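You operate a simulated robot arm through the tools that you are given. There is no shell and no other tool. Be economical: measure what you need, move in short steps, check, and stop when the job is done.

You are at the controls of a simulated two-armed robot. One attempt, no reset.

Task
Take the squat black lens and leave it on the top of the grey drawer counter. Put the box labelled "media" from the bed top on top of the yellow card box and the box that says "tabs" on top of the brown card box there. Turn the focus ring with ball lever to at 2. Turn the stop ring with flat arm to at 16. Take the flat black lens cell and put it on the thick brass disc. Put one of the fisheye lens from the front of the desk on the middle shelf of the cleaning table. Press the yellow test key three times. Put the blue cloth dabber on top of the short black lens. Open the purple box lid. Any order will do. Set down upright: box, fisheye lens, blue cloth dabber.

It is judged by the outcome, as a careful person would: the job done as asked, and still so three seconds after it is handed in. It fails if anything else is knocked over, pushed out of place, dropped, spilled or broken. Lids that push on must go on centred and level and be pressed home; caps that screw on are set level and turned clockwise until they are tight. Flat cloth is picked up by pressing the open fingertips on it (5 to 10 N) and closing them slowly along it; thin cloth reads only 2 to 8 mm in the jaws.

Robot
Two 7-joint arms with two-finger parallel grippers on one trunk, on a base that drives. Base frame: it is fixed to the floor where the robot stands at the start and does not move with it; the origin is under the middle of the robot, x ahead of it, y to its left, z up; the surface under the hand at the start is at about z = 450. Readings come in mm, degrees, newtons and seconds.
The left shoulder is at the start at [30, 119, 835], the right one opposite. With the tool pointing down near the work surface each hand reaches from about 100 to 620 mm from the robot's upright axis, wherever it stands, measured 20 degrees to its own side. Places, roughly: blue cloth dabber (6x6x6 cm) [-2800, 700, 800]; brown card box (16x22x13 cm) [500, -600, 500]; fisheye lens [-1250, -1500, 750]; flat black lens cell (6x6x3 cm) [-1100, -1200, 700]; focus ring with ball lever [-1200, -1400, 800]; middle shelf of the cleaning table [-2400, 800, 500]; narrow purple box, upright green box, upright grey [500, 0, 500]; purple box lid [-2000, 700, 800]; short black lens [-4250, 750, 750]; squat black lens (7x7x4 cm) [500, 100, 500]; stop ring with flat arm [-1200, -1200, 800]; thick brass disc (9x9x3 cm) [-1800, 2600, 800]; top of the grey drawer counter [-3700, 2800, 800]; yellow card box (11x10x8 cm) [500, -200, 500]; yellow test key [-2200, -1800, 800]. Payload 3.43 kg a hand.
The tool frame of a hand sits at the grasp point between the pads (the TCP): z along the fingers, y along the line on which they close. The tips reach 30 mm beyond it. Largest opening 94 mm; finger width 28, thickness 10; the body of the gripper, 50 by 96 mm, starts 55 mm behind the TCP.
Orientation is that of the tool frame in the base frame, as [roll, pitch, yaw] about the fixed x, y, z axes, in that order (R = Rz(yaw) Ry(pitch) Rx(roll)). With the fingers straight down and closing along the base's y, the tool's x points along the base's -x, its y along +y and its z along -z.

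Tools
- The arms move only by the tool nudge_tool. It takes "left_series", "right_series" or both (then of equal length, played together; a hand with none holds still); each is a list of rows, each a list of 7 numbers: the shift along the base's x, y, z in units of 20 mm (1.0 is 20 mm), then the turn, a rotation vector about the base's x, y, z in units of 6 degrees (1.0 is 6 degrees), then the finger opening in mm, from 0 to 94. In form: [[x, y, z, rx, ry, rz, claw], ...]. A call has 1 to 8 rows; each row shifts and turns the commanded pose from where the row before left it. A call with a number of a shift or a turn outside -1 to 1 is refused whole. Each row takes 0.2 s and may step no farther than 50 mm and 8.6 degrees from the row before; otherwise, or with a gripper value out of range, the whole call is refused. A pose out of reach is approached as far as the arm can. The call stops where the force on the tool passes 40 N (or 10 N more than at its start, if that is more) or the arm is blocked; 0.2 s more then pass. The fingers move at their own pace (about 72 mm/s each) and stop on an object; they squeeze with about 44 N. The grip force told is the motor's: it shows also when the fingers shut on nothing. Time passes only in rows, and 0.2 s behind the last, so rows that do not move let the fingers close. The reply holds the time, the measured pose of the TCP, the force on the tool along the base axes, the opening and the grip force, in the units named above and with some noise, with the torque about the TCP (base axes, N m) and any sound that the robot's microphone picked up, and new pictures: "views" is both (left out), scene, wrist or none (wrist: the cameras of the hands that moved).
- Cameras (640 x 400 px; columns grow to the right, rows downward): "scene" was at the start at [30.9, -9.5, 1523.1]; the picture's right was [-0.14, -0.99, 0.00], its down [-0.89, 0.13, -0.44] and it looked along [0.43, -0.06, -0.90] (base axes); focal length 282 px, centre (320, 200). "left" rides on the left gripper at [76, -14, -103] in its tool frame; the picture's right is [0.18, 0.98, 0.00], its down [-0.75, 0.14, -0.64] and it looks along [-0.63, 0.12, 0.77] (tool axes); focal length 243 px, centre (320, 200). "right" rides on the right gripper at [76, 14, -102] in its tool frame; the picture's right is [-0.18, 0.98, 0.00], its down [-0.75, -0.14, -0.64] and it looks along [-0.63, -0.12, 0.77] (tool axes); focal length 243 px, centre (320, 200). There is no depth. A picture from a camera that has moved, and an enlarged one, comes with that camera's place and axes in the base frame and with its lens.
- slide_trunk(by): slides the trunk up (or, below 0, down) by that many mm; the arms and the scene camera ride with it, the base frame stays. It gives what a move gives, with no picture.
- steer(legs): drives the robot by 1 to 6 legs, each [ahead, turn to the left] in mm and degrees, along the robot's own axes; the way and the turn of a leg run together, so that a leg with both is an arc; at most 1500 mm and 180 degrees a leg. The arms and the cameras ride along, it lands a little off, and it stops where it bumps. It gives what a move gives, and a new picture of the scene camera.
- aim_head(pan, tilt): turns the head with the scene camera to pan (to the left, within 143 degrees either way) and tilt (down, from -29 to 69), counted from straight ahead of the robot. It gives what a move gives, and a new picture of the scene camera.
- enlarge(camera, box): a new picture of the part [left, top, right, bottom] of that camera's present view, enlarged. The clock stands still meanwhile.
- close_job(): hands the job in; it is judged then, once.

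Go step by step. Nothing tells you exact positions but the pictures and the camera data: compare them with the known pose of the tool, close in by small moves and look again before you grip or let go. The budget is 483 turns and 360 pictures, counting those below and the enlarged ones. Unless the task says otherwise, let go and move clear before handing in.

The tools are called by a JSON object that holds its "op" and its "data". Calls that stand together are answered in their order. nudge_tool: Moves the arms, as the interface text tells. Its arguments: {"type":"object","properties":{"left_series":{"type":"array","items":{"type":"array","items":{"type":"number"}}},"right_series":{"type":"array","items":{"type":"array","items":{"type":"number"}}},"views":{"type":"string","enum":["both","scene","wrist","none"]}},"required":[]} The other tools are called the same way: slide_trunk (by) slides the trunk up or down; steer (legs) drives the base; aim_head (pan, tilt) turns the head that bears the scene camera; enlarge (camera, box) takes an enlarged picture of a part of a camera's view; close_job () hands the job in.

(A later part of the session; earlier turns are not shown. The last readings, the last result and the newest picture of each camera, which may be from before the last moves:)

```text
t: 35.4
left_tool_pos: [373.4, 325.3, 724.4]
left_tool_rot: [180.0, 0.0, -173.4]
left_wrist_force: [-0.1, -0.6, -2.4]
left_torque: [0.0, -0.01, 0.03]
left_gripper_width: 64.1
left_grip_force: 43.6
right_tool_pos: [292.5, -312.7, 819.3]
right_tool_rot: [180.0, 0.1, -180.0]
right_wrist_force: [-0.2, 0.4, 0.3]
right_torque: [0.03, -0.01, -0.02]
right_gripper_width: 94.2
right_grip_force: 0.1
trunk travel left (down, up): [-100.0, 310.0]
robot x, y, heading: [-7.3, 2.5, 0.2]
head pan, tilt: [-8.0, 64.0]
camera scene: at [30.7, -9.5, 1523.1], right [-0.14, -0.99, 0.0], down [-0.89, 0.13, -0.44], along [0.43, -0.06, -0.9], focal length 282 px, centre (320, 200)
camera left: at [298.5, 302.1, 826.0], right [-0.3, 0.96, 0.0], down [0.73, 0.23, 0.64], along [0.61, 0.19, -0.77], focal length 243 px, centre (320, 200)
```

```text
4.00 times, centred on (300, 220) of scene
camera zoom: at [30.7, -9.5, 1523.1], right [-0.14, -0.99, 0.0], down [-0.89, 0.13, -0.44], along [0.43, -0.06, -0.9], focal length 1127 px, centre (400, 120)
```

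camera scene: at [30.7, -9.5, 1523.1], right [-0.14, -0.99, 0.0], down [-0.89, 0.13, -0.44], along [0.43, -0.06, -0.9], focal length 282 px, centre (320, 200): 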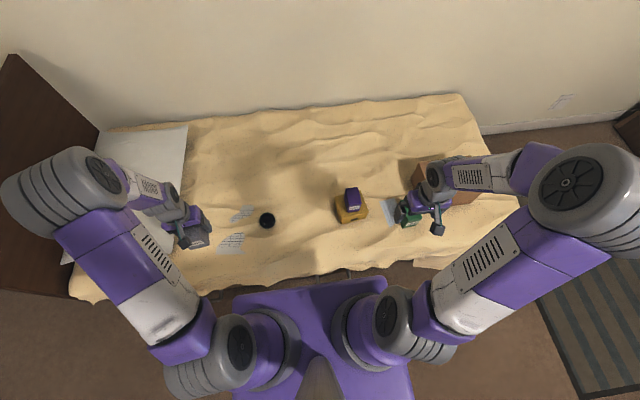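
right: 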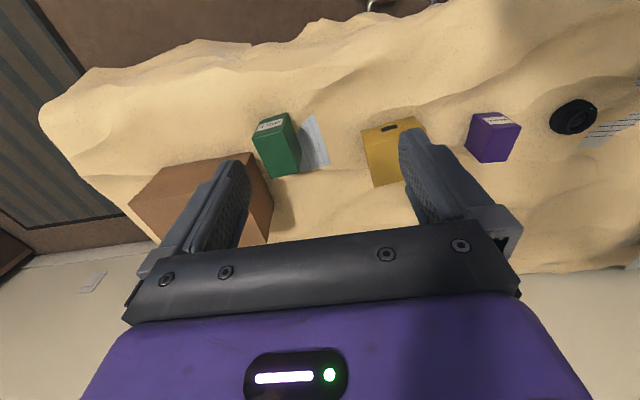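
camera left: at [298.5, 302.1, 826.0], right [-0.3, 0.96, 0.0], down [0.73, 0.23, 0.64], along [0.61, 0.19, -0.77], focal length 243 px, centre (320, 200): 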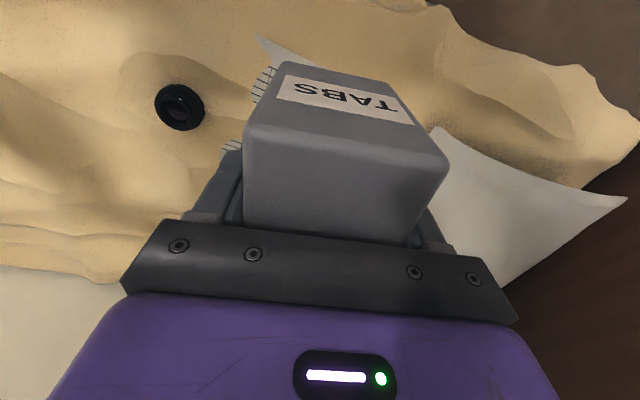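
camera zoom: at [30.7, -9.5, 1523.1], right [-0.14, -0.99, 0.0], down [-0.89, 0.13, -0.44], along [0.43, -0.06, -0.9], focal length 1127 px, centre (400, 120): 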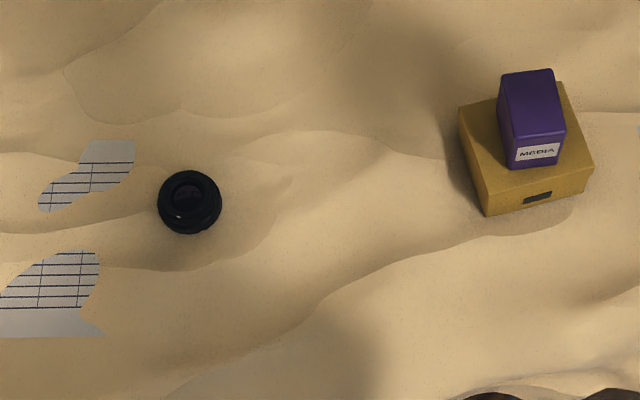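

Lens is near [479,143]. Bring the right hand over it.

{"op": "nudge_tool", "data": {"right_series": [[0.5, 1, 0, 0, 0, 0, 94], [0.5, 1, 0, 0, 0, 0, 94], [0.5, 1, 0, 0, 0, 0, 94], [0.5, 1, 0, 0, 0, 0, 94], [0.5, 1, 0, 0, 0, 0, 94], [0.5, 1, 0, 0, 0, 0, 94], [0.5, 1, 0, 0, 0, 0, 94], [0.5, 1, 0, 0, 0, 0, 94]], "views": "none"}}

{"op": "nudge_tool", "data": {"right_series": [[0.5, 1, -0.5, 0, 0, 0, 94], [0.5, 1, -0.5, 0, 0, 0, 94], [0.5, 1, -0.5, 0, 0, 0, 94], [0.5, 1, -0.5, 0, 0, 0, 94], [0.5, 1, -0.5, 0, 0, 0, 94], [0.5, 1, -0.5, 0, 0, 0, 94], [0.5, 1, -0.5, 0, 0, 0, 94], [0.5, 1, -0.5, 0, 0, 0, 94]], "views": "none"}}

{"op": "nudge_tool", "data": {"right_series": [[0.5, 1, -0.5, 0, 0, 0, 94], [0.5, 1, -0.5, 0, 0, 0, 94], [0.2, 1, -0.5, 0, 0, 0, 94], [0, 1, -0.5, 0, 0, 0, 94], [0, 1, -0.5, 0, 0, 0, 94], [0, 1, -0.5, 0, 0, 0, 94]], "views": "both"}}

```text
t: 37.2
left_tool_pos: [373.5, 325.1, 723.1]
left_tool_rot: [-180.0, 0.1, -173.4]
left_wrist_force: [-0.3, 0.2, -1.7]
left_torque: [0.0, -0.05, 0.01]
left_gripper_width: 64.4
left_grip_force: 44.1
right_tool_pos: [372.2, -152.5, 819.2]
right_tool_rot: [-180.0, 0.0, 179.9]
right_wrist_force: [-1.0, -0.8, -0.8]
right_torque: [0.01, 0.0, -0.02]
right_gripper_width: 93.9
right_grip_force: 0.1
trunk travel left (down, up): [-100.0, 310.0]
robot x, y, heading: [-4.1, -1.7, -0.0]
head pan, tilt: [-8.0, 64.0]
```

```text
t: 39.0
left_tool_pos: [373.3, 325.6, 722.8]
left_tool_rot: [179.9, 0.0, -173.5]
left_wrist_force: [0.7, 0.1, -2.4]
left_torque: [-0.01, -0.03, 0.02]
left_gripper_width: 63.9
left_grip_force: 44.3
right_tool_pos: [455.5, 7.6, 737.6]
right_tool_rot: [-179.9, -0.1, -180.0]
right_wrist_force: [0.8, 0.1, -0.1]
right_torque: [-0.01, 0.01, 0.0]
right_gripper_width: 94.2
right_grip_force: 0.1
trunk travel left (down, up): [-100.0, 310.0]
robot x, y, heading: [2.3, 0.6, 0.3]
head pan, tilt: [-8.0, 64.0]
```

```text
t: 40.4
left_tool_pos: [373.3, 325.5, 722.3]
left_tool_rot: [180.0, 0.1, -173.4]
left_wrist_force: [-1.3, 0.4, -1.9]
left_torque: [0.0, 0.01, -0.02]
left_gripper_width: 64.2
left_grip_force: 44.1
right_tool_pos: [477.2, 127.1, 680.4]
right_tool_rot: [-179.9, 0.0, 180.0]
right_wrist_force: [-0.3, -0.3, 0.3]
right_torque: [0.0, 0.01, 0.0]
right_gripper_width: 93.6
right_grip_force: 0.1
trunk travel left (down, up): [-100.0, 310.0]
robot x, y, heading: [-0.4, 2.5, -0.3]
head pan, tilt: [-8.0, 64.0]
camera scene: at [31.2, -9.1, 1523.1], right [-0.14, -0.99, 0.0], down [-0.89, 0.12, -0.44], along [0.43, -0.06, -0.9], focal length 282 px, centre (320, 200)
camera right: at [402.3, 140.6, 781.5], right [0.18, 0.98, 0.0], down [0.75, -0.14, 0.64], along [0.63, -0.12, -0.77], focal length 243 px, centre (320, 200)
```

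scene: 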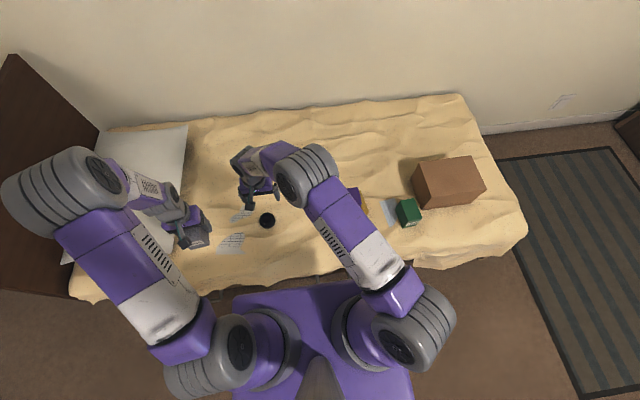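
right: 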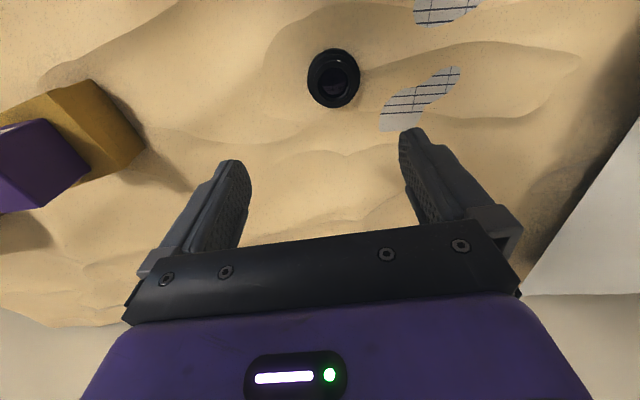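

Lens at [478,143]. Descend over it and look.

{"op": "nudge_tool", "data": {"right_series": [[0.05, 0.8, -1, 0, 0, 0, 94], [0, 0, -1, 0, 0, 0, 94], [0, 0, -1, 0, 0, 0, 94], [0, 0, -1, 0, 0, 0, 94], [0, 0, -1, 0, 0, 0, 94], [0, 0, -1, 0, 0, 0, 94], [0, 0, -1, 0, 0, 0, 94]], "views": "wrist"}}

```text
t: 42.0
left_tool_pos: [374.5, 325.6, 722.8]
left_tool_rot: [-180.0, 0.0, -173.3]
left_wrist_force: [0.0, 0.6, -2.7]
left_torque: [0.0, -0.01, 0.01]
left_gripper_width: 63.8
left_grip_force: 43.9
right_tool_pos: [478.1, 142.5, 539.4]
right_tool_rot: [180.0, 0.0, 180.0]
right_wrist_force: [0.7, 0.8, -0.2]
right_torque: [-0.01, 0.05, 0.0]
right_gripper_width: 94.2
right_grip_force: 0.1
trunk travel left (down, up): [-100.0, 310.0]
robot x, y, heading: [0.9, 1.0, -0.1]
head pan, tilt: [-8.0, 64.0]
camera right: at [401.7, 157.0, 641.9], right [0.18, 0.98, 0.0], down [0.75, -0.14, 0.64], along [0.63, -0.12, -0.77], focal length 243 px, centre (320, 200)
```

right: 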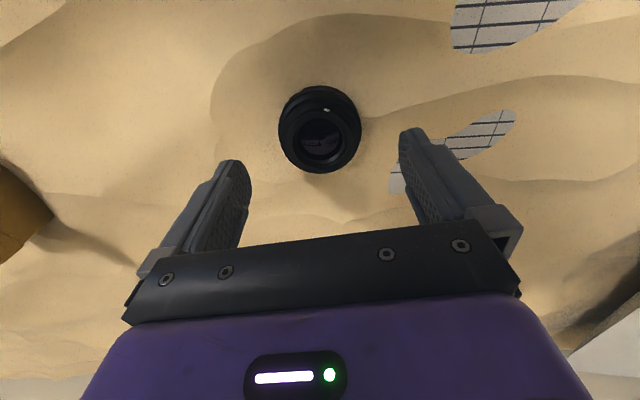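

{"op": "nudge_tool", "data": {"right_series": [[0.1, 0, -1, 0, 0, 0, 94], [0, 0, -1, 0, 0, 0, 94], [0, 0, -0.9, 0, 0, 0, 94], [0, 0, 0, 0, 0, 0, 0], [0, 0, 0, 0, 0, 0, 0], [0, 0, 0, 0, 0, 0, 0], [0, 0, 0, 0, 0, 0, 0]], "views": "wrist"}}

```text
t: 43.6
left_tool_pos: [373.2, 325.6, 723.4]
left_tool_rot: [-180.0, 0.0, -173.4]
left_wrist_force: [-0.7, 0.1, -2.3]
left_torque: [-0.02, -0.04, 0.02]
left_gripper_width: 64.1
left_grip_force: 44.2
right_tool_pos: [480.5, 141.5, 484.0]
right_tool_rot: [-180.0, 0.1, -180.0]
right_wrist_force: [0.3, 0.4, -0.1]
right_torque: [0.04, -0.01, -0.01]
right_gripper_width: 60.4
right_grip_force: 44.1
right hand out of reach, approached as far as the arm can: row 3
trunk travel left (down, up): [-100.0, 310.0]
robot x, y, heading: [-1.1, 1.6, 0.1]
head pan, tilt: [-8.0, 64.0]
camera right: at [402.4, 155.5, 586.0], right [0.18, 0.98, 0.0], down [0.75, -0.14, 0.64], along [0.63, -0.12, -0.77], focal length 243 px, centre (320, 200)
```

right: 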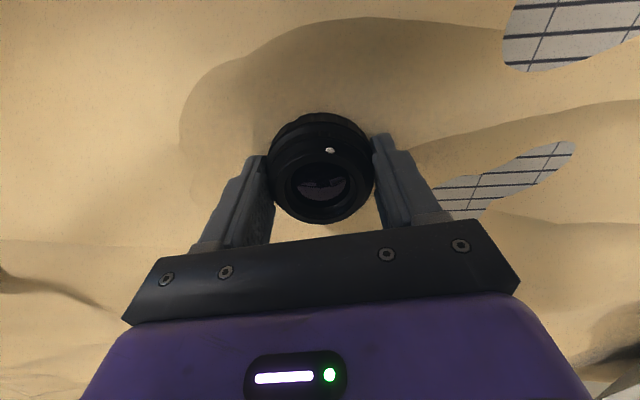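

Gripped at 60 mm. Lift slowly.

{"op": "nudge_tool", "data": {"right_series": [[0, 0, 0.3, 0, 0, 0, 0], [0, 0, 0.4, 0, 0, 0, 0], [0, 0, 0.5, 0, 0, 0, 0], [0, 0, 0.7, 0, 0, 0, 0], [0, 0, 0.8, 0, 0, 0, 0], [0, 0, 0.8, 0, 0, 0, 0], [0, 0, 0.8, 0, 0, 0, 0], [0, 0, 0.8, 0, 0, 0, 0]], "views": "wrist"}}

```text
t: 45.4
left_tool_pos: [374.0, 325.7, 724.3]
left_tool_rot: [-179.9, 0.0, -173.4]
left_wrist_force: [0.0, -0.4, -2.2]
left_torque: [0.0, 0.0, -0.01]
left_gripper_width: 64.1
left_grip_force: 43.9
right_tool_pos: [478.2, 140.4, 586.0]
right_tool_rot: [179.9, 0.0, -179.9]
right_wrist_force: [0.6, -0.4, -1.7]
right_torque: [0.01, 0.02, 0.02]
right_gripper_width: 60.6
right_grip_force: 44.3
trunk travel left (down, up): [-100.0, 310.0]
robot x, y, heading: [5.5, -3.7, -0.2]
head pan, tilt: [-8.0, 64.0]
camera right: at [400.7, 154.5, 688.3], right [0.18, 0.98, 0.0], down [0.75, -0.14, 0.64], along [0.63, -0.12, -0.77], focal length 243 px, centre (320, 200)
```

right: 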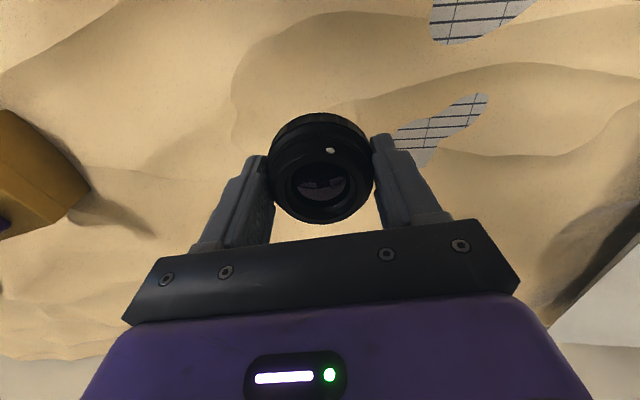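

Lens held. Raise it and bring the right hand back to its own side at a stowed pose.

{"op": "nudge_tool", "data": {"right_series": [[0, 0, 0.9, 0, 0, 0, 0], [0, 0, 0.9, 0, 0, 0, 0], [0, 0, 0.9, 0, 0, 0, 0], [0, 0, 0.9, 0, 0, 0, 0], [-0.3, -0.5, 0.9, 0, 0, 0, 0], [-0.5, -0.9, 0.9, 0, 0, 0, 0], [-0.5, -1, 0.9, 0, 0, 0, 0], [-0.5, -1, 0.9, 0, 0, 0, 0]], "views": "none"}}

{"op": "nudge_tool", "data": {"right_series": [[-0.5, -1, 0.5, 0, 0, 0, 0], [-0.5, -1, 0.5, 0, 0, 0, 0], [-0.5, -1, 0.5, 0, 0, 0, 0], [-0.5, -1, 0.5, 0, 0, 0, 0], [-0.5, -1, 0.5, 0, 0, 0, 0], [-0.5, -1, 0.5, 0, 0, 0, 0], [-0.5, -1, 0, 0, 0, 0, 0], [-0.5, -1, 0, 0, 0, 0, 0]], "views": "none"}}

{"op": "nudge_tool", "data": {"right_series": [[-0.5, -1, 0, 0, 0, 0, 0], [-0.5, -1, 0, 0, 0, 0, 0], [-0.5, -1, 0, 0, 0, 0, 0], [-0.5, -1, 0, 0, 0, 0, 0], [-0.5, -1, 0, 0, 0, 0, 0], [-0.5, -1, 0, 0, 0, 0, 0], [-0.5, -1, 0, 0, 0, 0, 0], [0, -0.5, 0, 0, 0, 0, 0]], "views": "scene"}}

```text
t: 47.2
left_tool_pos: [374.2, 324.6, 722.3]
left_tool_rot: [-180.0, -0.1, -173.4]
left_wrist_force: [0.7, 0.7, -1.7]
left_torque: [0.02, 0.0, 0.02]
left_gripper_width: 63.8
left_grip_force: 43.7
right_tool_pos: [442.1, 71.7, 730.3]
right_tool_rot: [-180.0, 0.0, 180.0]
right_wrist_force: [-0.2, -0.2, -1.5]
right_torque: [-0.03, 0.0, 0.03]
right_gripper_width: 60.4
right_grip_force: 44.3
trunk travel left (down, up): [-100.0, 310.0]
robot x, y, heading: [-1.1, -1.4, -0.1]
head pan, tilt: [-8.0, 64.0]
```

```text
t: 49.0
left_tool_pos: [374.3, 324.9, 723.2]
left_tool_rot: [180.0, 0.0, -173.4]
left_wrist_force: [-0.3, 0.2, -2.3]
left_torque: [0.0, 0.03, -0.01]
left_gripper_width: 63.9
left_grip_force: 44.3
right_tool_pos: [361.0, -86.8, 788.6]
right_tool_rot: [180.0, 0.0, -180.0]
right_wrist_force: [-0.5, -1.2, -2.1]
right_torque: [0.01, 0.01, 0.0]
right_gripper_width: 60.4
right_grip_force: 43.8
trunk travel left (down, up): [-100.0, 310.0]
robot x, y, heading: [-1.6, 3.5, -0.1]
head pan, tilt: [-8.0, 64.0]
```

```text
t: 50.8
left_tool_pos: [373.8, 324.8, 722.9]
left_tool_rot: [-179.9, 0.0, -173.4]
left_wrist_force: [-0.1, 0.4, -1.9]
left_torque: [0.02, -0.04, -0.02]
left_gripper_width: 63.7
left_grip_force: 44.2
right_tool_pos: [290.5, -236.8, 789.9]
right_tool_rot: [180.0, 0.0, -180.0]
right_wrist_force: [-0.3, -1.0, 0.1]
right_torque: [-0.02, -0.02, 0.01]
right_gripper_width: 60.0
right_grip_force: 44.1
trunk travel left (down, up): [-100.0, 310.0]
robot x, y, heading: [2.3, -1.3, 0.1]
head pan, tilt: [-8.0, 64.0]
camera scene: at [31.2, -9.5, 1523.1], right [-0.14, -0.99, 0.0], down [-0.89, 0.13, -0.44], along [0.43, -0.06, -0.9], focal length 282 px, centre (320, 200)
```

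scene: 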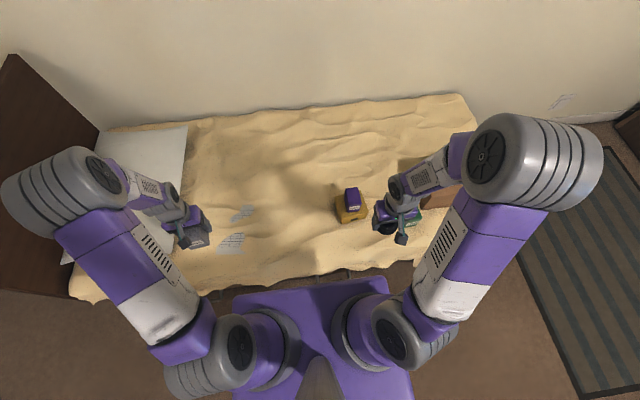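

Both held. Back off, shift 450 mm to the right, and return to the bed for placing TABS.

{"op": "steer", "data": {"legs": [[-200, 0], [0, -90], [450, 0], [0, 90], [190, 0]]}}

```text
t: 63.4
left_tool_pos: [370.1, -111.2, 723.2]
left_tool_rot: [-179.9, -0.1, -172.2]
left_wrist_force: [-0.2, -0.8, -1.9]
left_torque: [0.02, -0.01, -0.02]
left_gripper_width: 63.9
left_grip_force: 43.9
right_tool_pos: [299.6, -674.8, 789.8]
right_tool_rot: [179.9, -0.1, -178.8]
right_wrist_force: [0.1, 0.4, -1.2]
right_torque: [0.01, 0.03, -0.02]
right_gripper_width: 60.4
right_grip_force: 44.3
trunk travel left (down, up): [-100.0, 310.0]
robot x, y, heading: [0.8, -444.9, 1.1]
head pan, tilt: [-8.0, 64.0]
camera scene: at [33.7, -452.0, 1523.0], right [-0.12, -0.99, 0.0], down [-0.89, 0.11, -0.44], along [0.43, -0.05, -0.9], focal length 282 px, centre (320, 200)
```

scene: 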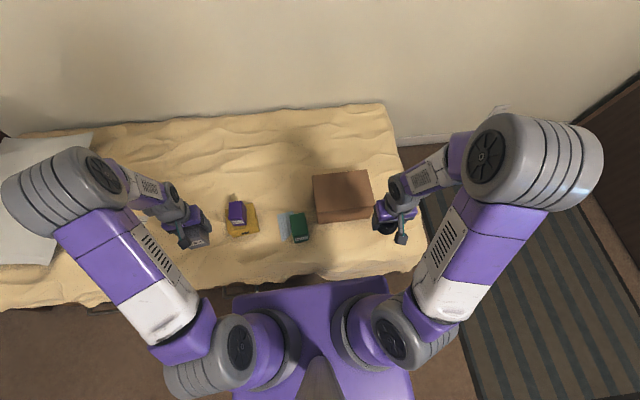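

Brown box top centre ≈ [510,-592]. Carry TABS over it, moving the right hand farther aside.

{"op": "nudge_tool", "data": {"left_series": [[0, -1, 0, 0, 0, 0, 0], [0, -1, 0, 0, 0, 0, 0], [0, -1, 0, 0, 0, 0, 0], [0, -1, 0, 0, 0, 0, 0], [0, -1, 0, 0, 0, 0, 0], [0, -1, 0, 0, 0, 0, 0], [0.5, -1, 0, 0, 0, 0, 0], [0.5, -1, 0, 0, 0, 0, 0]], "right_series": [[0, -0.6, 0.2, 0, 0, 0, 0], [0, -0.6, 0.2, 0, 0, 0, 0], [-0.2, -0.6, 0.2, 0, 0, 0, 0], [-0.2, -0.6, 0.2, 0, 0, 0, 0], [-0.2, -0.6, 0, 0, 0, 0, 0], [-0.2, -0.6, 0, 0, 0, 0, 0], [-0.2, -0.6, 0, 0, 0, 0, 0], [-0.2, -0.6, 0, 0, 0, 0, 0]], "views": "none"}}

{"op": "nudge_tool", "data": {"left_series": [[0.5, -1, 0, 0, 0, 0, 0], [0.5, -1, 0, 0, 0, 0, 0], [0.5, -1, 0, 0, 0, 0, 0], [0.5, -1, 0, 0, 0, 0, 0], [0.5, -1, 0, 0, 0, 0, 0], [0.5, -1, 0, 0, 0, 0, 0], [0.5, -1, 0, 0, 0, 0, 0], [0.5, -1, 0, 0, 0, 0, 0]], "views": "none"}}

{"op": "nudge_tool", "data": {"left_series": [[0.5, -1, 0, 0, 0, 0, 0], [0.5, -1, 0, 0, 0, 0, 0], [0.5, -1, 0, 0, 0, 0, 0], [0.5, -1, 0, 0, 0, 0, 0], [0, -1, 0, 0, 0, 0, 0], [0, -1, 0, 0, 0, 0, 0], [0, -1, 0, 0, 0, 0, 0]], "views": "both"}}

```text
t: 65.2
left_tool_pos: [388.2, -272.8, 724.2]
left_tool_rot: [180.0, -0.1, -172.1]
left_wrist_force: [0.3, -0.6, -2.3]
left_torque: [0.0, 0.01, -0.01]
left_gripper_width: 63.7
left_grip_force: 44.5
right_tool_pos: [273.6, -770.6, 807.3]
right_tool_rot: [-180.0, 0.0, -178.8]
right_wrist_force: [0.1, 0.3, -1.1]
right_torque: [0.03, -0.04, -0.02]
right_gripper_width: 60.2
right_grip_force: 43.4
trunk travel left (down, up): [-100.0, 310.0]
robot x, y, heading: [-0.2, -443.7, 1.3]
head pan, tilt: [-8.0, 64.0]
```

```text
t: 67.0
left_tool_pos: [467.6, -430.7, 722.7]
left_tool_rot: [179.9, 0.1, -172.2]
left_wrist_force: [-0.2, 0.6, -2.0]
left_torque: [0.0, 0.01, 0.01]
left_gripper_width: 63.9
left_grip_force: 44.2
right_tool_pos: [274.6, -769.6, 805.5]
right_tool_rot: [180.0, 0.0, -178.8]
right_wrist_force: [0.2, 0.5, -0.6]
right_torque: [0.02, -0.03, 0.02]
right_gripper_width: 60.5
right_grip_force: 44.5
trunk travel left (down, up): [-100.0, 310.0]
robot x, y, heading: [-2.0, -441.3, 1.1]
head pan, tilt: [-8.0, 64.0]
```

```text
t: 68.6
left_tool_pos: [506.9, -570.1, 722.9]
left_tool_rot: [-180.0, -0.1, -172.2]
left_wrist_force: [-0.2, -0.2, -2.4]
left_torque: [-0.01, -0.04, 0.03]
left_gripper_width: 64.2
left_grip_force: 43.3
right_tool_pos: [275.0, -770.0, 805.7]
right_tool_rot: [180.0, 0.0, -178.7]
right_wrist_force: [-0.1, -0.8, -1.0]
right_torque: [0.0, 0.03, 0.0]
right_gripper_width: 60.6
right_grip_force: 44.0
trunk travel left (down, up): [-100.0, 310.0]
robot x, y, heading: [-0.1, -445.3, 1.2]
head pan, tilt: [-8.0, 64.0]
camera scene: at [32.6, -452.5, 1523.1], right [-0.12, -0.99, 0.0], down [-0.89, 0.11, -0.44], along [0.44, -0.05, -0.9], focal length 282 px, centre (320, 200)
camera left: at [432.8, -594.0, 825.6], right [-0.32, 0.95, 0.0], down [0.73, 0.24, 0.64], along [0.61, 0.2, -0.77], focal length 243 px, centre (320, 200)
```

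scene: 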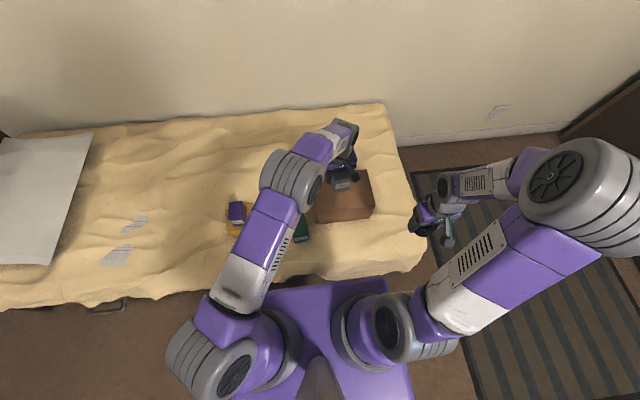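
left: 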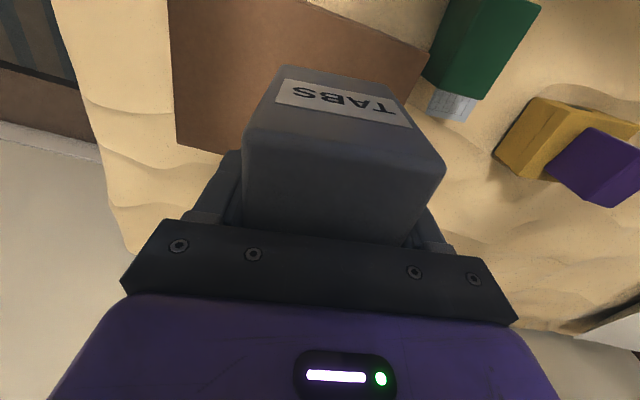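

Brown box centre ≈ [517,-595]. Adjust and lower.

{"op": "nudge_tool", "data": {"left_series": [[0.3, -1, -0.6, 0, 0, 0, 0], [0, -0.15, -0.8, 0, 0, 0, 0], [0, 0, -0.8, 0, 0, 0, 0], [0, 0, -0.8, 0, 0, 0, 0], [0, 0, -0.6, 0, 0, 0, 0], [0, 0, 0, 0, 0, 0, 0]], "views": "both"}}

{"op": "enlarge", "data": {"camera": "scene", "box": [270, 120, 430, 240]}}

```text
t: 70.0
left_tool_pos: [514.7, -592.5, 649.9]
left_tool_rot: [180.0, 0.0, -172.2]
left_wrist_force: [0.7, -0.3, -3.3]
left_torque: [0.03, 0.01, 0.02]
left_gripper_width: 64.1
left_grip_force: 44.0
right_tool_pos: [274.9, -769.6, 805.2]
right_tool_rot: [-180.0, -0.1, -178.8]
right_wrist_force: [0.0, 0.4, -1.3]
right_torque: [-0.01, 0.02, -0.02]
right_gripper_width: 60.2
right_grip_force: 43.8
trunk travel left (down, up): [-100.0, 310.0]
robot x, y, heading: [0.7, -445.5, 1.4]
head pan, tilt: [-8.0, 64.0]
camera scene: at [32.6, -452.2, 1523.1], right [-0.12, -0.99, 0.0], down [-0.89, 0.11, -0.44], along [0.44, -0.05, -0.9], focal length 282 px, centre (320, 200)
camera left: at [440.0, -616.4, 752.4], right [-0.32, 0.95, 0.0], down [0.73, 0.24, 0.64], along [0.61, 0.2, -0.77], focal length 243 px, centre (320, 200)
```

scene: 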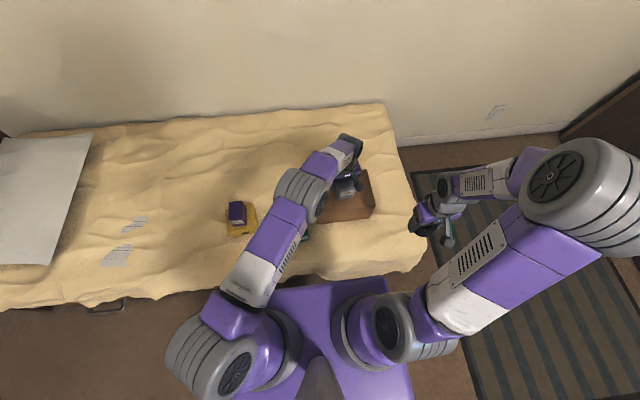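
left: 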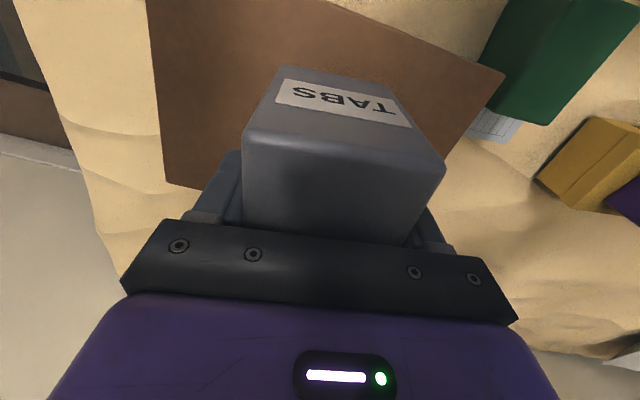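

```text
3.33 times, centred on (350, 180) of scene
camera zoom: at [32.6, -452.2, 1523.1], right [-0.12, -0.99, 0.0], down [-0.89, 0.11, -0.44], along [0.44, -0.05, -0.9], focal length 939 px, centre (220, 267)
```

zoom: 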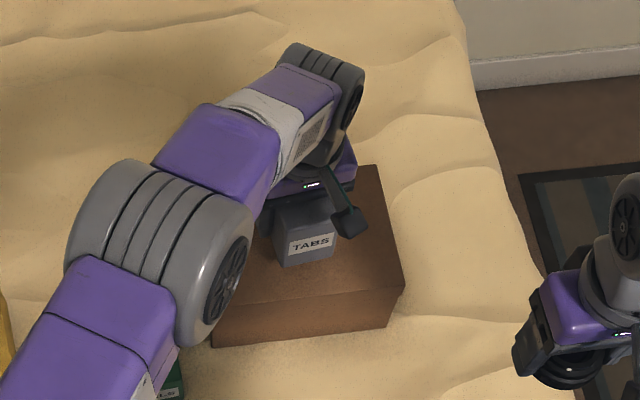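

{"op": "nudge_tool", "data": {"left_series": [[0.2, -0.1, -0.3, 0, 0, 0, 0], [0, 0, -0.3, 0, 0, 0, 0], [0, 0, -0.2, 0, 0, 0, 0], [0, 0, -0.15, 0, 0, 0, 0], [0, 0, -0.15, 0, 0, 0, 0], [0, 0, -0.15, 0, 0, 0, 0], [0, 0, 0, 0, 0, 0, 0]], "views": "none"}}

```text
t: 71.6
left_tool_pos: [517.6, -596.3, 625.5]
left_tool_rot: [180.0, 0.0, -172.2]
left_wrist_force: [0.2, -0.3, -2.4]
left_torque: [0.0, 0.03, -0.03]
left_gripper_width: 64.0
left_grip_force: 44.0
right_tool_pos: [276.0, -769.4, 806.0]
right_tool_rot: [-180.0, 0.0, -178.7]
right_wrist_force: [0.3, 0.6, -0.6]
right_torque: [0.0, 0.04, -0.04]
right_gripper_width: 60.1
right_grip_force: 43.6
trunk travel left (down, up): [-100.0, 310.0]
robot x, y, heading: [1.2, -442.2, 1.0]
head pan, tilt: [-8.0, 64.0]
```

{"op": "nudge_tool", "data": {"left_series": [[0, 0, -0.15, 0, 0, 0, 0], [0, 0, -0.15, 0, 0, 0, 0], [0, 0, -0.15, 0, 0, 0, 0], [0, 0, -0.15, 0, 0, 0, 0], [0, 0, -0.15, 0, 0, 0, 0], [0, 0, 0, 0, 0, 0, 0]], "views": "none"}}

```text
t: 73.0
left_tool_pos: [520.0, -596.1, 616.8]
left_tool_rot: [-179.7, 0.5, -172.2]
left_wrist_force: [-4.9, 1.7, 38.3]
left_torque: [0.77, -0.18, -0.06]
left_gripper_width: 63.7
left_grip_force: 44.2
right_tool_pos: [272.0, -769.7, 807.0]
right_tool_rot: [-180.0, 0.2, -178.8]
right_wrist_force: [-0.9, -0.4, -0.5]
right_torque: [0.0, 0.01, -0.01]
right_gripper_width: 60.5
right_grip_force: 44.6
trunk travel left (down, up): [-100.0, 310.0]
robot x, y, heading: [1.1, -443.0, 1.2]
head pan, tilt: [-8.0, 64.0]
```

Contact at 617 mm. Ease, release, lift off.

{"op": "nudge_tool", "data": {"left_series": [[0, 0, 0.18, 0, 0, 0, 70], [0, 0, 0, 0, 0, 0, 94], [0, 0, 0, 0, 0, 0, 94], [0, 0, 0.5, 0, 0, 0, 94], [0, 0, 1, 0, 0, 0, 94], [0, 0, 1, 0, 0, 0, 94], [0, 0, 1, 0, 0, 0, 94], [0, 0, 1, 0, 0, 0, 94]], "views": "wrist"}}

```text
t: 74.8
left_tool_pos: [517.3, -595.2, 705.7]
left_tool_rot: [180.0, -0.1, -172.3]
left_wrist_force: [-0.4, 0.7, 0.7]
left_torque: [0.01, -0.02, -0.05]
left_gripper_width: 94.1
left_grip_force: 0.1
right_tool_pos: [275.2, -770.4, 805.9]
right_tool_rot: [180.0, 0.0, -178.8]
right_wrist_force: [0.5, 0.6, -1.3]
right_torque: [0.0, -0.01, -0.03]
right_gripper_width: 60.4
right_grip_force: 43.7
trunk travel left (down, up): [-100.0, 310.0]
robot x, y, heading: [-0.1, -442.0, 1.2]
head pan, tilt: [-8.0, 64.0]
camera left: at [443.5, -620.2, 808.4], right [-0.32, 0.95, 0.0], down [0.73, 0.24, 0.64], along [0.61, 0.2, -0.77], focal length 243 px, centre (320, 200)
```

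left: 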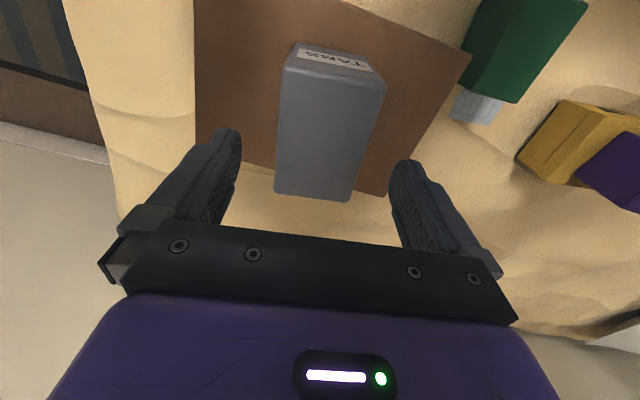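

TABS placed. Retract the left hand, then plan the drive to the desk.

{"op": "nudge_tool", "data": {"left_series": [[0, 0, 1, 0, 0, 0, 94], [0, 0, 1, 0, 0, 0, 94], [0, 0.5, 1, 0, 0, 0, 94], [-0.7, 1, 1, 0, 0, 0, 94], [-1, 1, 0.5, 0, 0, 0, 94], [-1, 1, 0, 0, 0, -0.5, 94], [-1, 1, 0, 0, 0, -0.5, 94], [-1, 1, 0, 0, 0, -0.2, 94]], "views": "none"}}

{"op": "nudge_tool", "data": {"left_series": [[-1, 1, 0, 0, 0, 0, 94], [-1, 1, 0, 0, 0, 0, 94], [-1, 1, 0, 0, 0, 0, 94], [-1, 1, 0, 0, 0, 0, 94], [0, 1, 0, 0, 0, 0, 94], [0, 1, 0, 0, 0, 0, 94], [0, 1, 0, 0, 0, 0, 94], [0, 1, 0, 0, 0, 0, 94]], "views": "none"}}

{"op": "nudge_tool", "data": {"left_series": [[0, 1, 0, 0, 0, 0, 94], [0, 1, 0, 0, 0, 0, 94], [0, 1, 0, 0, 0, 0, 94], [0, 1, 0, 0, 0, 0, 94]], "views": "scene"}}

{"op": "aim_head", "data": {"pan": -130, "tilt": 25}}

```text
t: 76.6
left_tool_pos: [423.1, -488.0, 796.3]
left_tool_rot: [179.9, 0.0, -179.5]
left_wrist_force: [0.1, -0.1, -0.9]
left_torque: [0.03, -0.02, 0.0]
left_gripper_width: 94.1
left_grip_force: 0.1
right_tool_pos: [273.9, -770.3, 804.9]
right_tool_rot: [179.9, 0.0, -178.8]
right_wrist_force: [0.6, -0.5, -0.9]
right_torque: [0.0, -0.03, 0.02]
right_gripper_width: 60.3
right_grip_force: 43.6
trunk travel left (down, up): [-100.0, 310.0]
robot x, y, heading: [1.1, -441.1, 1.3]
head pan, tilt: [-8.0, 64.0]
```

```text
t: 78.4
left_tool_pos: [345.3, -325.7, 795.0]
left_tool_rot: [180.0, 0.0, -179.5]
left_wrist_force: [0.2, 0.3, 0.1]
left_torque: [0.01, 0.01, -0.01]
left_gripper_width: 93.9
left_grip_force: 0.1
right_tool_pos: [275.5, -769.2, 807.0]
right_tool_rot: [180.0, 0.0, -178.8]
right_wrist_force: [0.9, 0.3, -1.3]
right_torque: [0.01, 0.06, 0.0]
right_gripper_width: 60.3
right_grip_force: 43.9
trunk travel left (down, up): [-100.0, 310.0]
robot x, y, heading: [0.9, -440.4, 1.1]
head pan, tilt: [-8.0, 64.0]
```

```text
t: 79.4
left_tool_pos: [347.5, -247.2, 795.3]
left_tool_rot: [180.0, 0.1, -179.4]
left_wrist_force: [-0.3, -0.3, -0.7]
left_torque: [0.02, 0.02, -0.03]
left_gripper_width: 94.1
left_grip_force: 0.1
right_tool_pos: [274.8, -770.0, 806.3]
right_tool_rot: [-180.0, 0.0, -178.8]
right_wrist_force: [-0.8, 0.3, -1.1]
right_torque: [0.01, 0.0, 0.02]
right_gripper_width: 60.4
right_grip_force: 43.9
trunk travel left (down, up): [-100.0, 310.0]
robot x, y, heading: [0.4, -444.6, 1.4]
head pan, tilt: [-8.0, 64.0]
camera scene: at [32.4, -451.8, 1523.1], right [-0.12, -0.99, 0.0], down [-0.89, 0.11, -0.44], along [0.44, -0.05, -0.9], focal length 282 px, centre (320, 200)
```

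scene: 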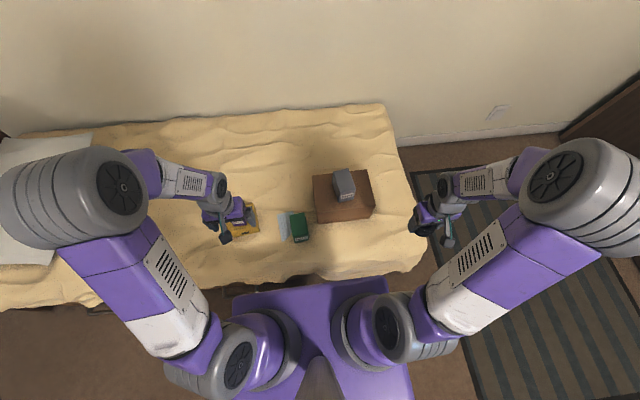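

```text
t: 81.4
left_tool_pos: [346.8, -246.4, 796.2]
left_tool_rot: [-180.0, -0.1, -179.4]
left_wrist_force: [-0.3, 0.0, 0.2]
left_torque: [0.0, -0.01, -0.01]
left_gripper_width: 94.1
left_grip_force: 0.1
right_tool_pos: [274.0, -770.2, 805.9]
right_tool_rot: [179.9, 0.0, -178.8]
right_wrist_force: [-0.5, 0.2, -1.3]
right_torque: [0.0, -0.04, 0.01]
right_gripper_width: 60.3
right_grip_force: 43.9
trunk travel left (down, up): [-100.0, 310.0]
robot x, y, heading: [-2.0, -442.5, 1.4]
head pan, tilt: [-130.0, 25.0]
camera scene: at [-86.8, -516.6, 1577.6], right [-0.78, 0.63, 0.0], down [0.26, 0.33, -0.91], along [-0.57, -0.71, -0.42], focal length 282 px, centre (320, 200)
```

scene: 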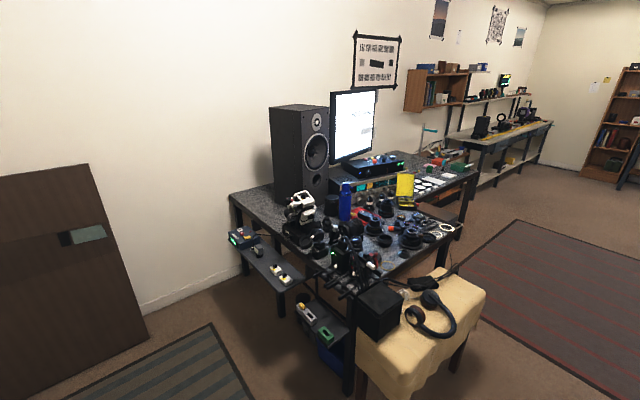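

{"op": "enlarge", "data": {"camera": "scene", "box": [220, 140, 500, 340]}}

{"op": "aim_head", "data": {"pan": 143, "tilt": 25}}

```text
2.00 times, centred on (360, 240) of scene
camera zoom: at [-86.8, -516.6, 1577.6], right [-0.78, 0.63, 0.0], down [0.26, 0.33, -0.91], along [-0.57, -0.71, -0.42], focal length 563 px, centre (240, 120)
```

zoom: 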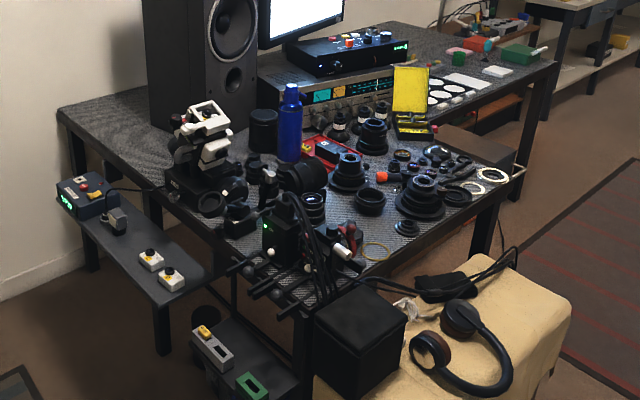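

```text
t: 85.2
left_tool_pos: [347.3, -246.1, 795.8]
left_tool_rot: [-179.9, 0.0, -179.4]
left_wrist_force: [-0.4, 0.2, -0.1]
left_torque: [0.01, -0.02, 0.0]
left_gripper_width: 94.0
left_grip_force: 0.1
right_tool_pos: [274.3, -770.1, 805.4]
right_tool_rot: [179.9, 0.0, -178.8]
right_wrist_force: [-0.6, -0.6, -1.4]
right_torque: [-0.05, -0.03, 0.01]
right_gripper_width: 60.2
right_grip_force: 44.4
trunk travel left (down, up): [-100.0, 310.0]
robot x, y, heading: [0.9, -444.0, 1.4]
head pan, tilt: [143.0, 25.0]
camera scene: at [-103.7, -390.8, 1577.6], right [0.59, 0.81, 0.0], down [0.34, -0.25, -0.91], along [-0.73, 0.53, -0.42], focal length 282 px, centre (320, 200)
```

scene: 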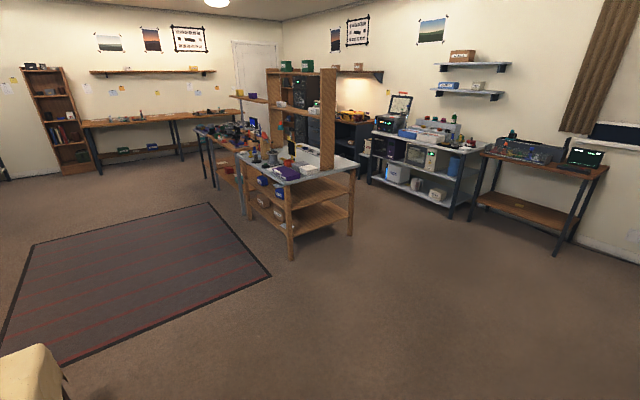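

The desk is cluttered with a cloth stool in front of it. I'll drive closer and look at it from above.

{"op": "steer", "data": {"legs": [[-250, 0], [0, -150], [250, -20], [0, 50]]}}

{"op": "aim_head", "data": {"pan": 0, "tilt": 35}}

{"op": "enlarge", "data": {"camera": "scene", "box": [200, 80, 440, 230]}}

```text
t: 96.8
left_tool_pos: [-470.3, -943.3, 795.8]
left_tool_rot: [179.9, 0.1, 62.5]
left_wrist_force: [1.0, 0.2, -0.4]
left_torque: [0.03, -0.02, 0.02]
left_gripper_width: 94.3
left_grip_force: 0.2
right_tool_pos: [-899.2, -633.6, 805.8]
right_tool_rot: [180.0, 0.0, 63.2]
right_wrist_force: [0.1, -1.3, -1.2]
right_torque: [0.0, 0.02, 0.0]
right_gripper_width: 60.1
right_grip_force: 43.8
trunk travel left (down, up): [-100.0, 310.0]
robot x, y, heading: [-481.1, -545.2, -116.8]
head pan, tilt: [143.0, 25.0]
camera scene: at [-386.0, -479.5, 1577.6], right [0.44, -0.9, 0.0], down [-0.38, -0.19, -0.91], along [0.81, 0.4, -0.42], focal length 282 px, centre (320, 200)
```

scene: 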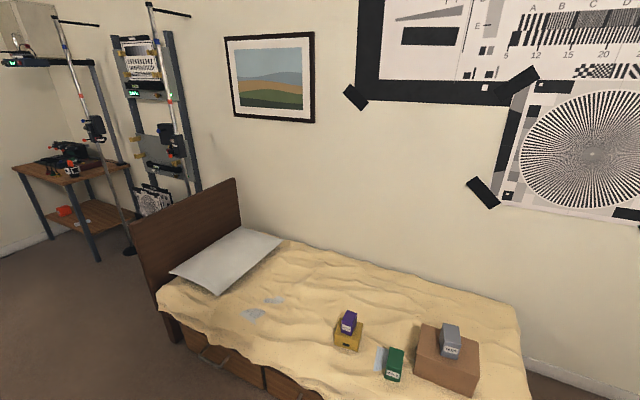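

```text
t: 99.1
left_tool_pos: [-470.9, -942.9, 795.1]
left_tool_rot: [180.0, 0.0, 62.6]
left_wrist_force: [0.7, 0.2, 0.5]
left_torque: [0.02, -0.02, 0.0]
left_gripper_width: 94.0
left_grip_force: 0.0
right_tool_pos: [-899.9, -633.6, 805.8]
right_tool_rot: [-180.0, 0.1, 63.2]
right_wrist_force: [-0.1, 0.5, -0.3]
right_torque: [0.0, 0.03, -0.01]
right_gripper_width: 60.2
right_grip_force: 43.5
trunk travel left (down, up): [-100.0, 310.0]
robot x, y, heading: [-484.0, -545.2, -116.7]
head pan, tilt: [0.0, 35.0]
camera scene: at [-508.5, -598.6, 1561.9], right [-0.89, 0.45, 0.0], down [0.26, 0.51, -0.82], along [-0.37, -0.73, -0.57], focal length 282 px, centre (320, 200)
```

scene: 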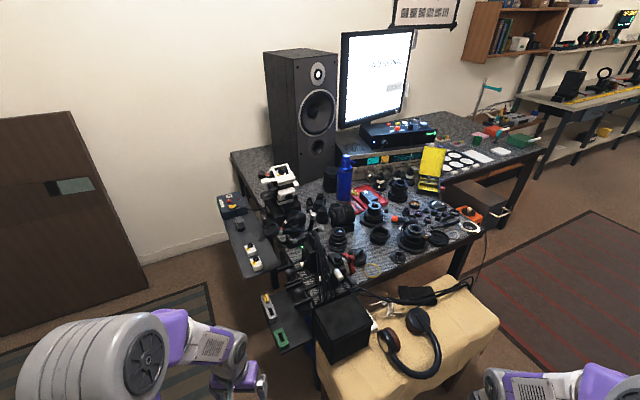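

```text
2.67 times, centred on (320, 155) of scene
camera zoom: at [-508.5, -598.6, 1561.9], right [-0.89, 0.45, 0.0], down [0.26, 0.51, -0.82], along [-0.37, -0.73, -0.57], focal length 751 px, centre (320, 320)
```

zoom: 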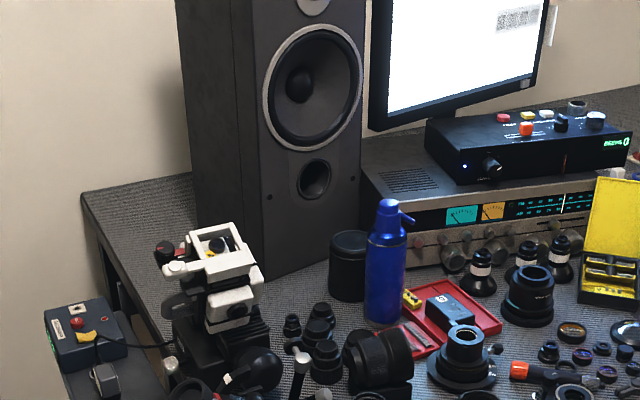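

{"op": "enlarge", "data": {"camera": "scene", "box": [260, 160, 400, 300]}}

{"op": "enlarge", "data": {"camera": "scene", "box": [360, 140, 500, 280]}}

{"op": "enlarge", "data": {"camera": "scene", "box": [430, 80, 570, 170]}}

```text
2.86 times, centred on (330, 230) of scene
camera zoom: at [-508.5, -598.6, 1561.9], right [-0.89, 0.45, 0.0], down [0.26, 0.51, -0.82], along [-0.37, -0.73, -0.57], focal length 805 px, centre (291, 114)
```

zoom: 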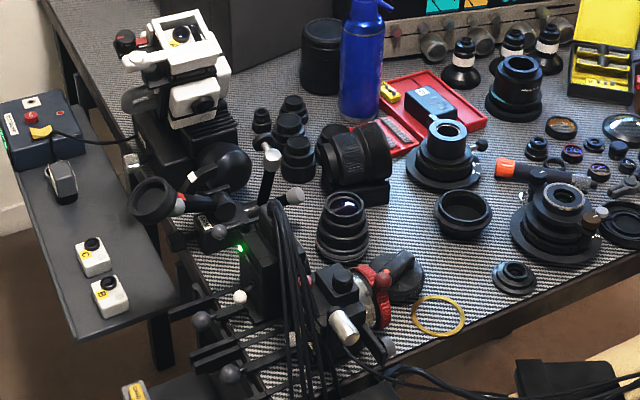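

```text
2.86 times, centred on (430, 210) of scene
camera zoom: at [-508.5, -598.6, 1561.9], right [-0.89, 0.45, 0.0], down [0.26, 0.51, -0.82], along [-0.37, -0.73, -0.57], focal length 805 px, centre (6, 171)
```

zoom: 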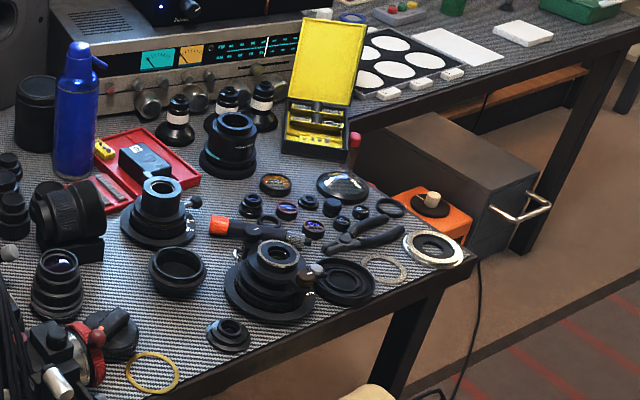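

```text
4.44 times, centred on (500, 125) of scene
camera zoom: at [-508.5, -598.6, 1561.9], right [-0.89, 0.45, 0.0], down [0.26, 0.51, -0.82], along [-0.37, -0.73, -0.57], focal length 1252 px, centre (-480, 533)
```

zoom: 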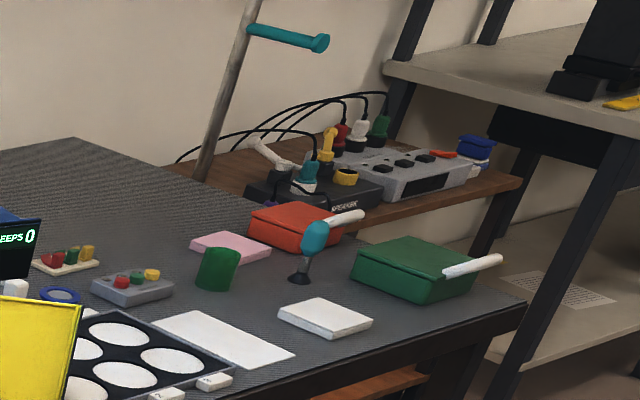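

I've located the two lens rigs (~[-1193,-1405] and ~[-1253,-1213]), the lens cell (~[-1155,-1175]) and the beep-key box (~[-2180,-1795]). Go round to the west side for a look.

{"op": "steer", "data": {"legs": [[0, -63], [1350, 0], [0, 115]]}}

{"op": "enlarge", "data": {"camera": "scene", "box": [160, 50, 480, 250]}}

```text
t: 113.5
left_tool_pos: [-1525.8, -786.1, 795.4]
left_tool_rot: [180.0, 0.0, 115.9]
left_wrist_force: [-0.6, -1.0, -0.4]
left_torque: [-0.02, 0.0, -0.03]
left_gripper_width: 93.9
left_grip_force: 0.1
right_tool_pos: [-2030.0, -946.2, 805.9]
right_tool_rot: [180.0, 0.0, 116.5]
right_wrist_force: [0.8, 0.0, -1.6]
right_torque: [-0.02, -0.02, 0.01]
right_gripper_width: 60.3
right_grip_force: 44.2
trunk travel left (down, up): [-100.0, 310.0]
robot x, y, heading: [-1849.1, -553.9, -63.5]
head pan, tilt: [0.0, 35.0]
camera scene: at [-1826.0, -610.9, 1561.9], right [-0.89, -0.45, 0.0], down [-0.26, 0.51, -0.82], along [0.37, -0.73, -0.57], focal length 282 px, centre (320, 200)
```

scene: 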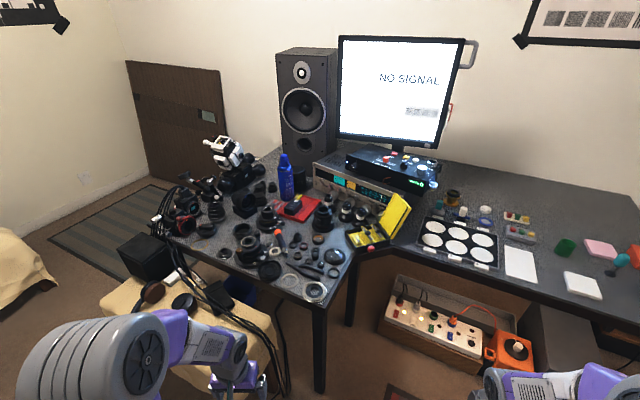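

```text
2.00 times, centred on (320, 150) of scene
camera zoom: at [-1826.0, -610.9, 1561.9], right [-0.89, -0.45, 0.0], down [-0.26, 0.51, -0.82], along [0.37, -0.73, -0.57], focal length 563 px, centre (320, 300)
```

zoom: 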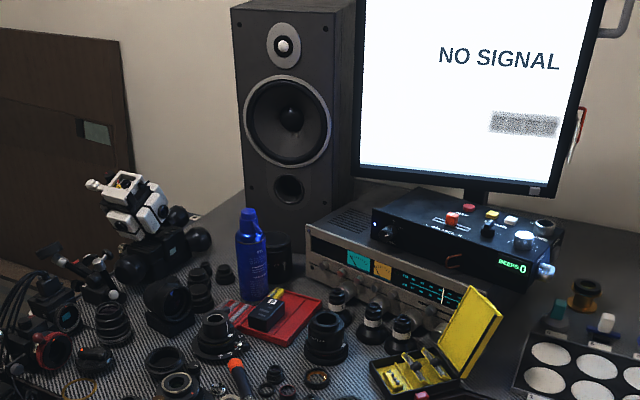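

{"op": "enlarge", "data": {"camera": "scene", "box": [220, 190, 350, 300]}}

{"op": "enlarge", "data": {"camera": "scene", "box": [470, 190, 550, 250]}}

```text
3.64 times, centred on (285, 245) of scene
camera zoom: at [-1826.0, -610.9, 1561.9], right [-0.89, -0.45, 0.0], down [-0.26, 0.51, -0.82], along [0.37, -0.73, -0.57], focal length 1024 px, centre (447, 36)
```

zoom: 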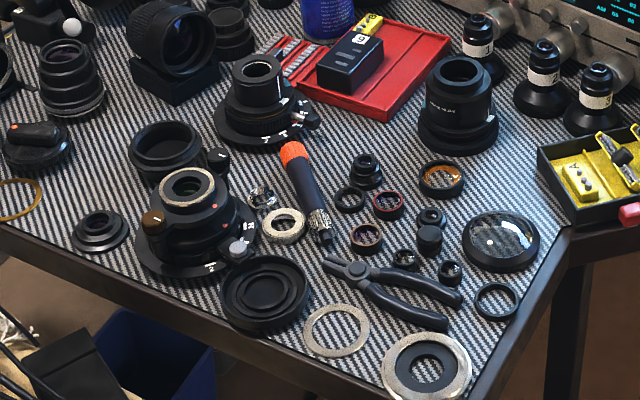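

```text
6.67 times, centred on (510, 220) of scene
camera zoom: at [-1826.0, -610.9, 1561.9], right [-0.89, -0.45, 0.0], down [-0.26, 0.51, -0.82], along [0.37, -0.73, -0.57], focal length 1878 px, centre (-947, 67)
```

zoom: 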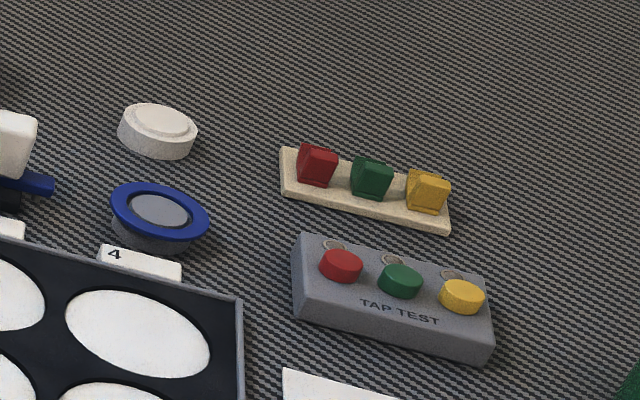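

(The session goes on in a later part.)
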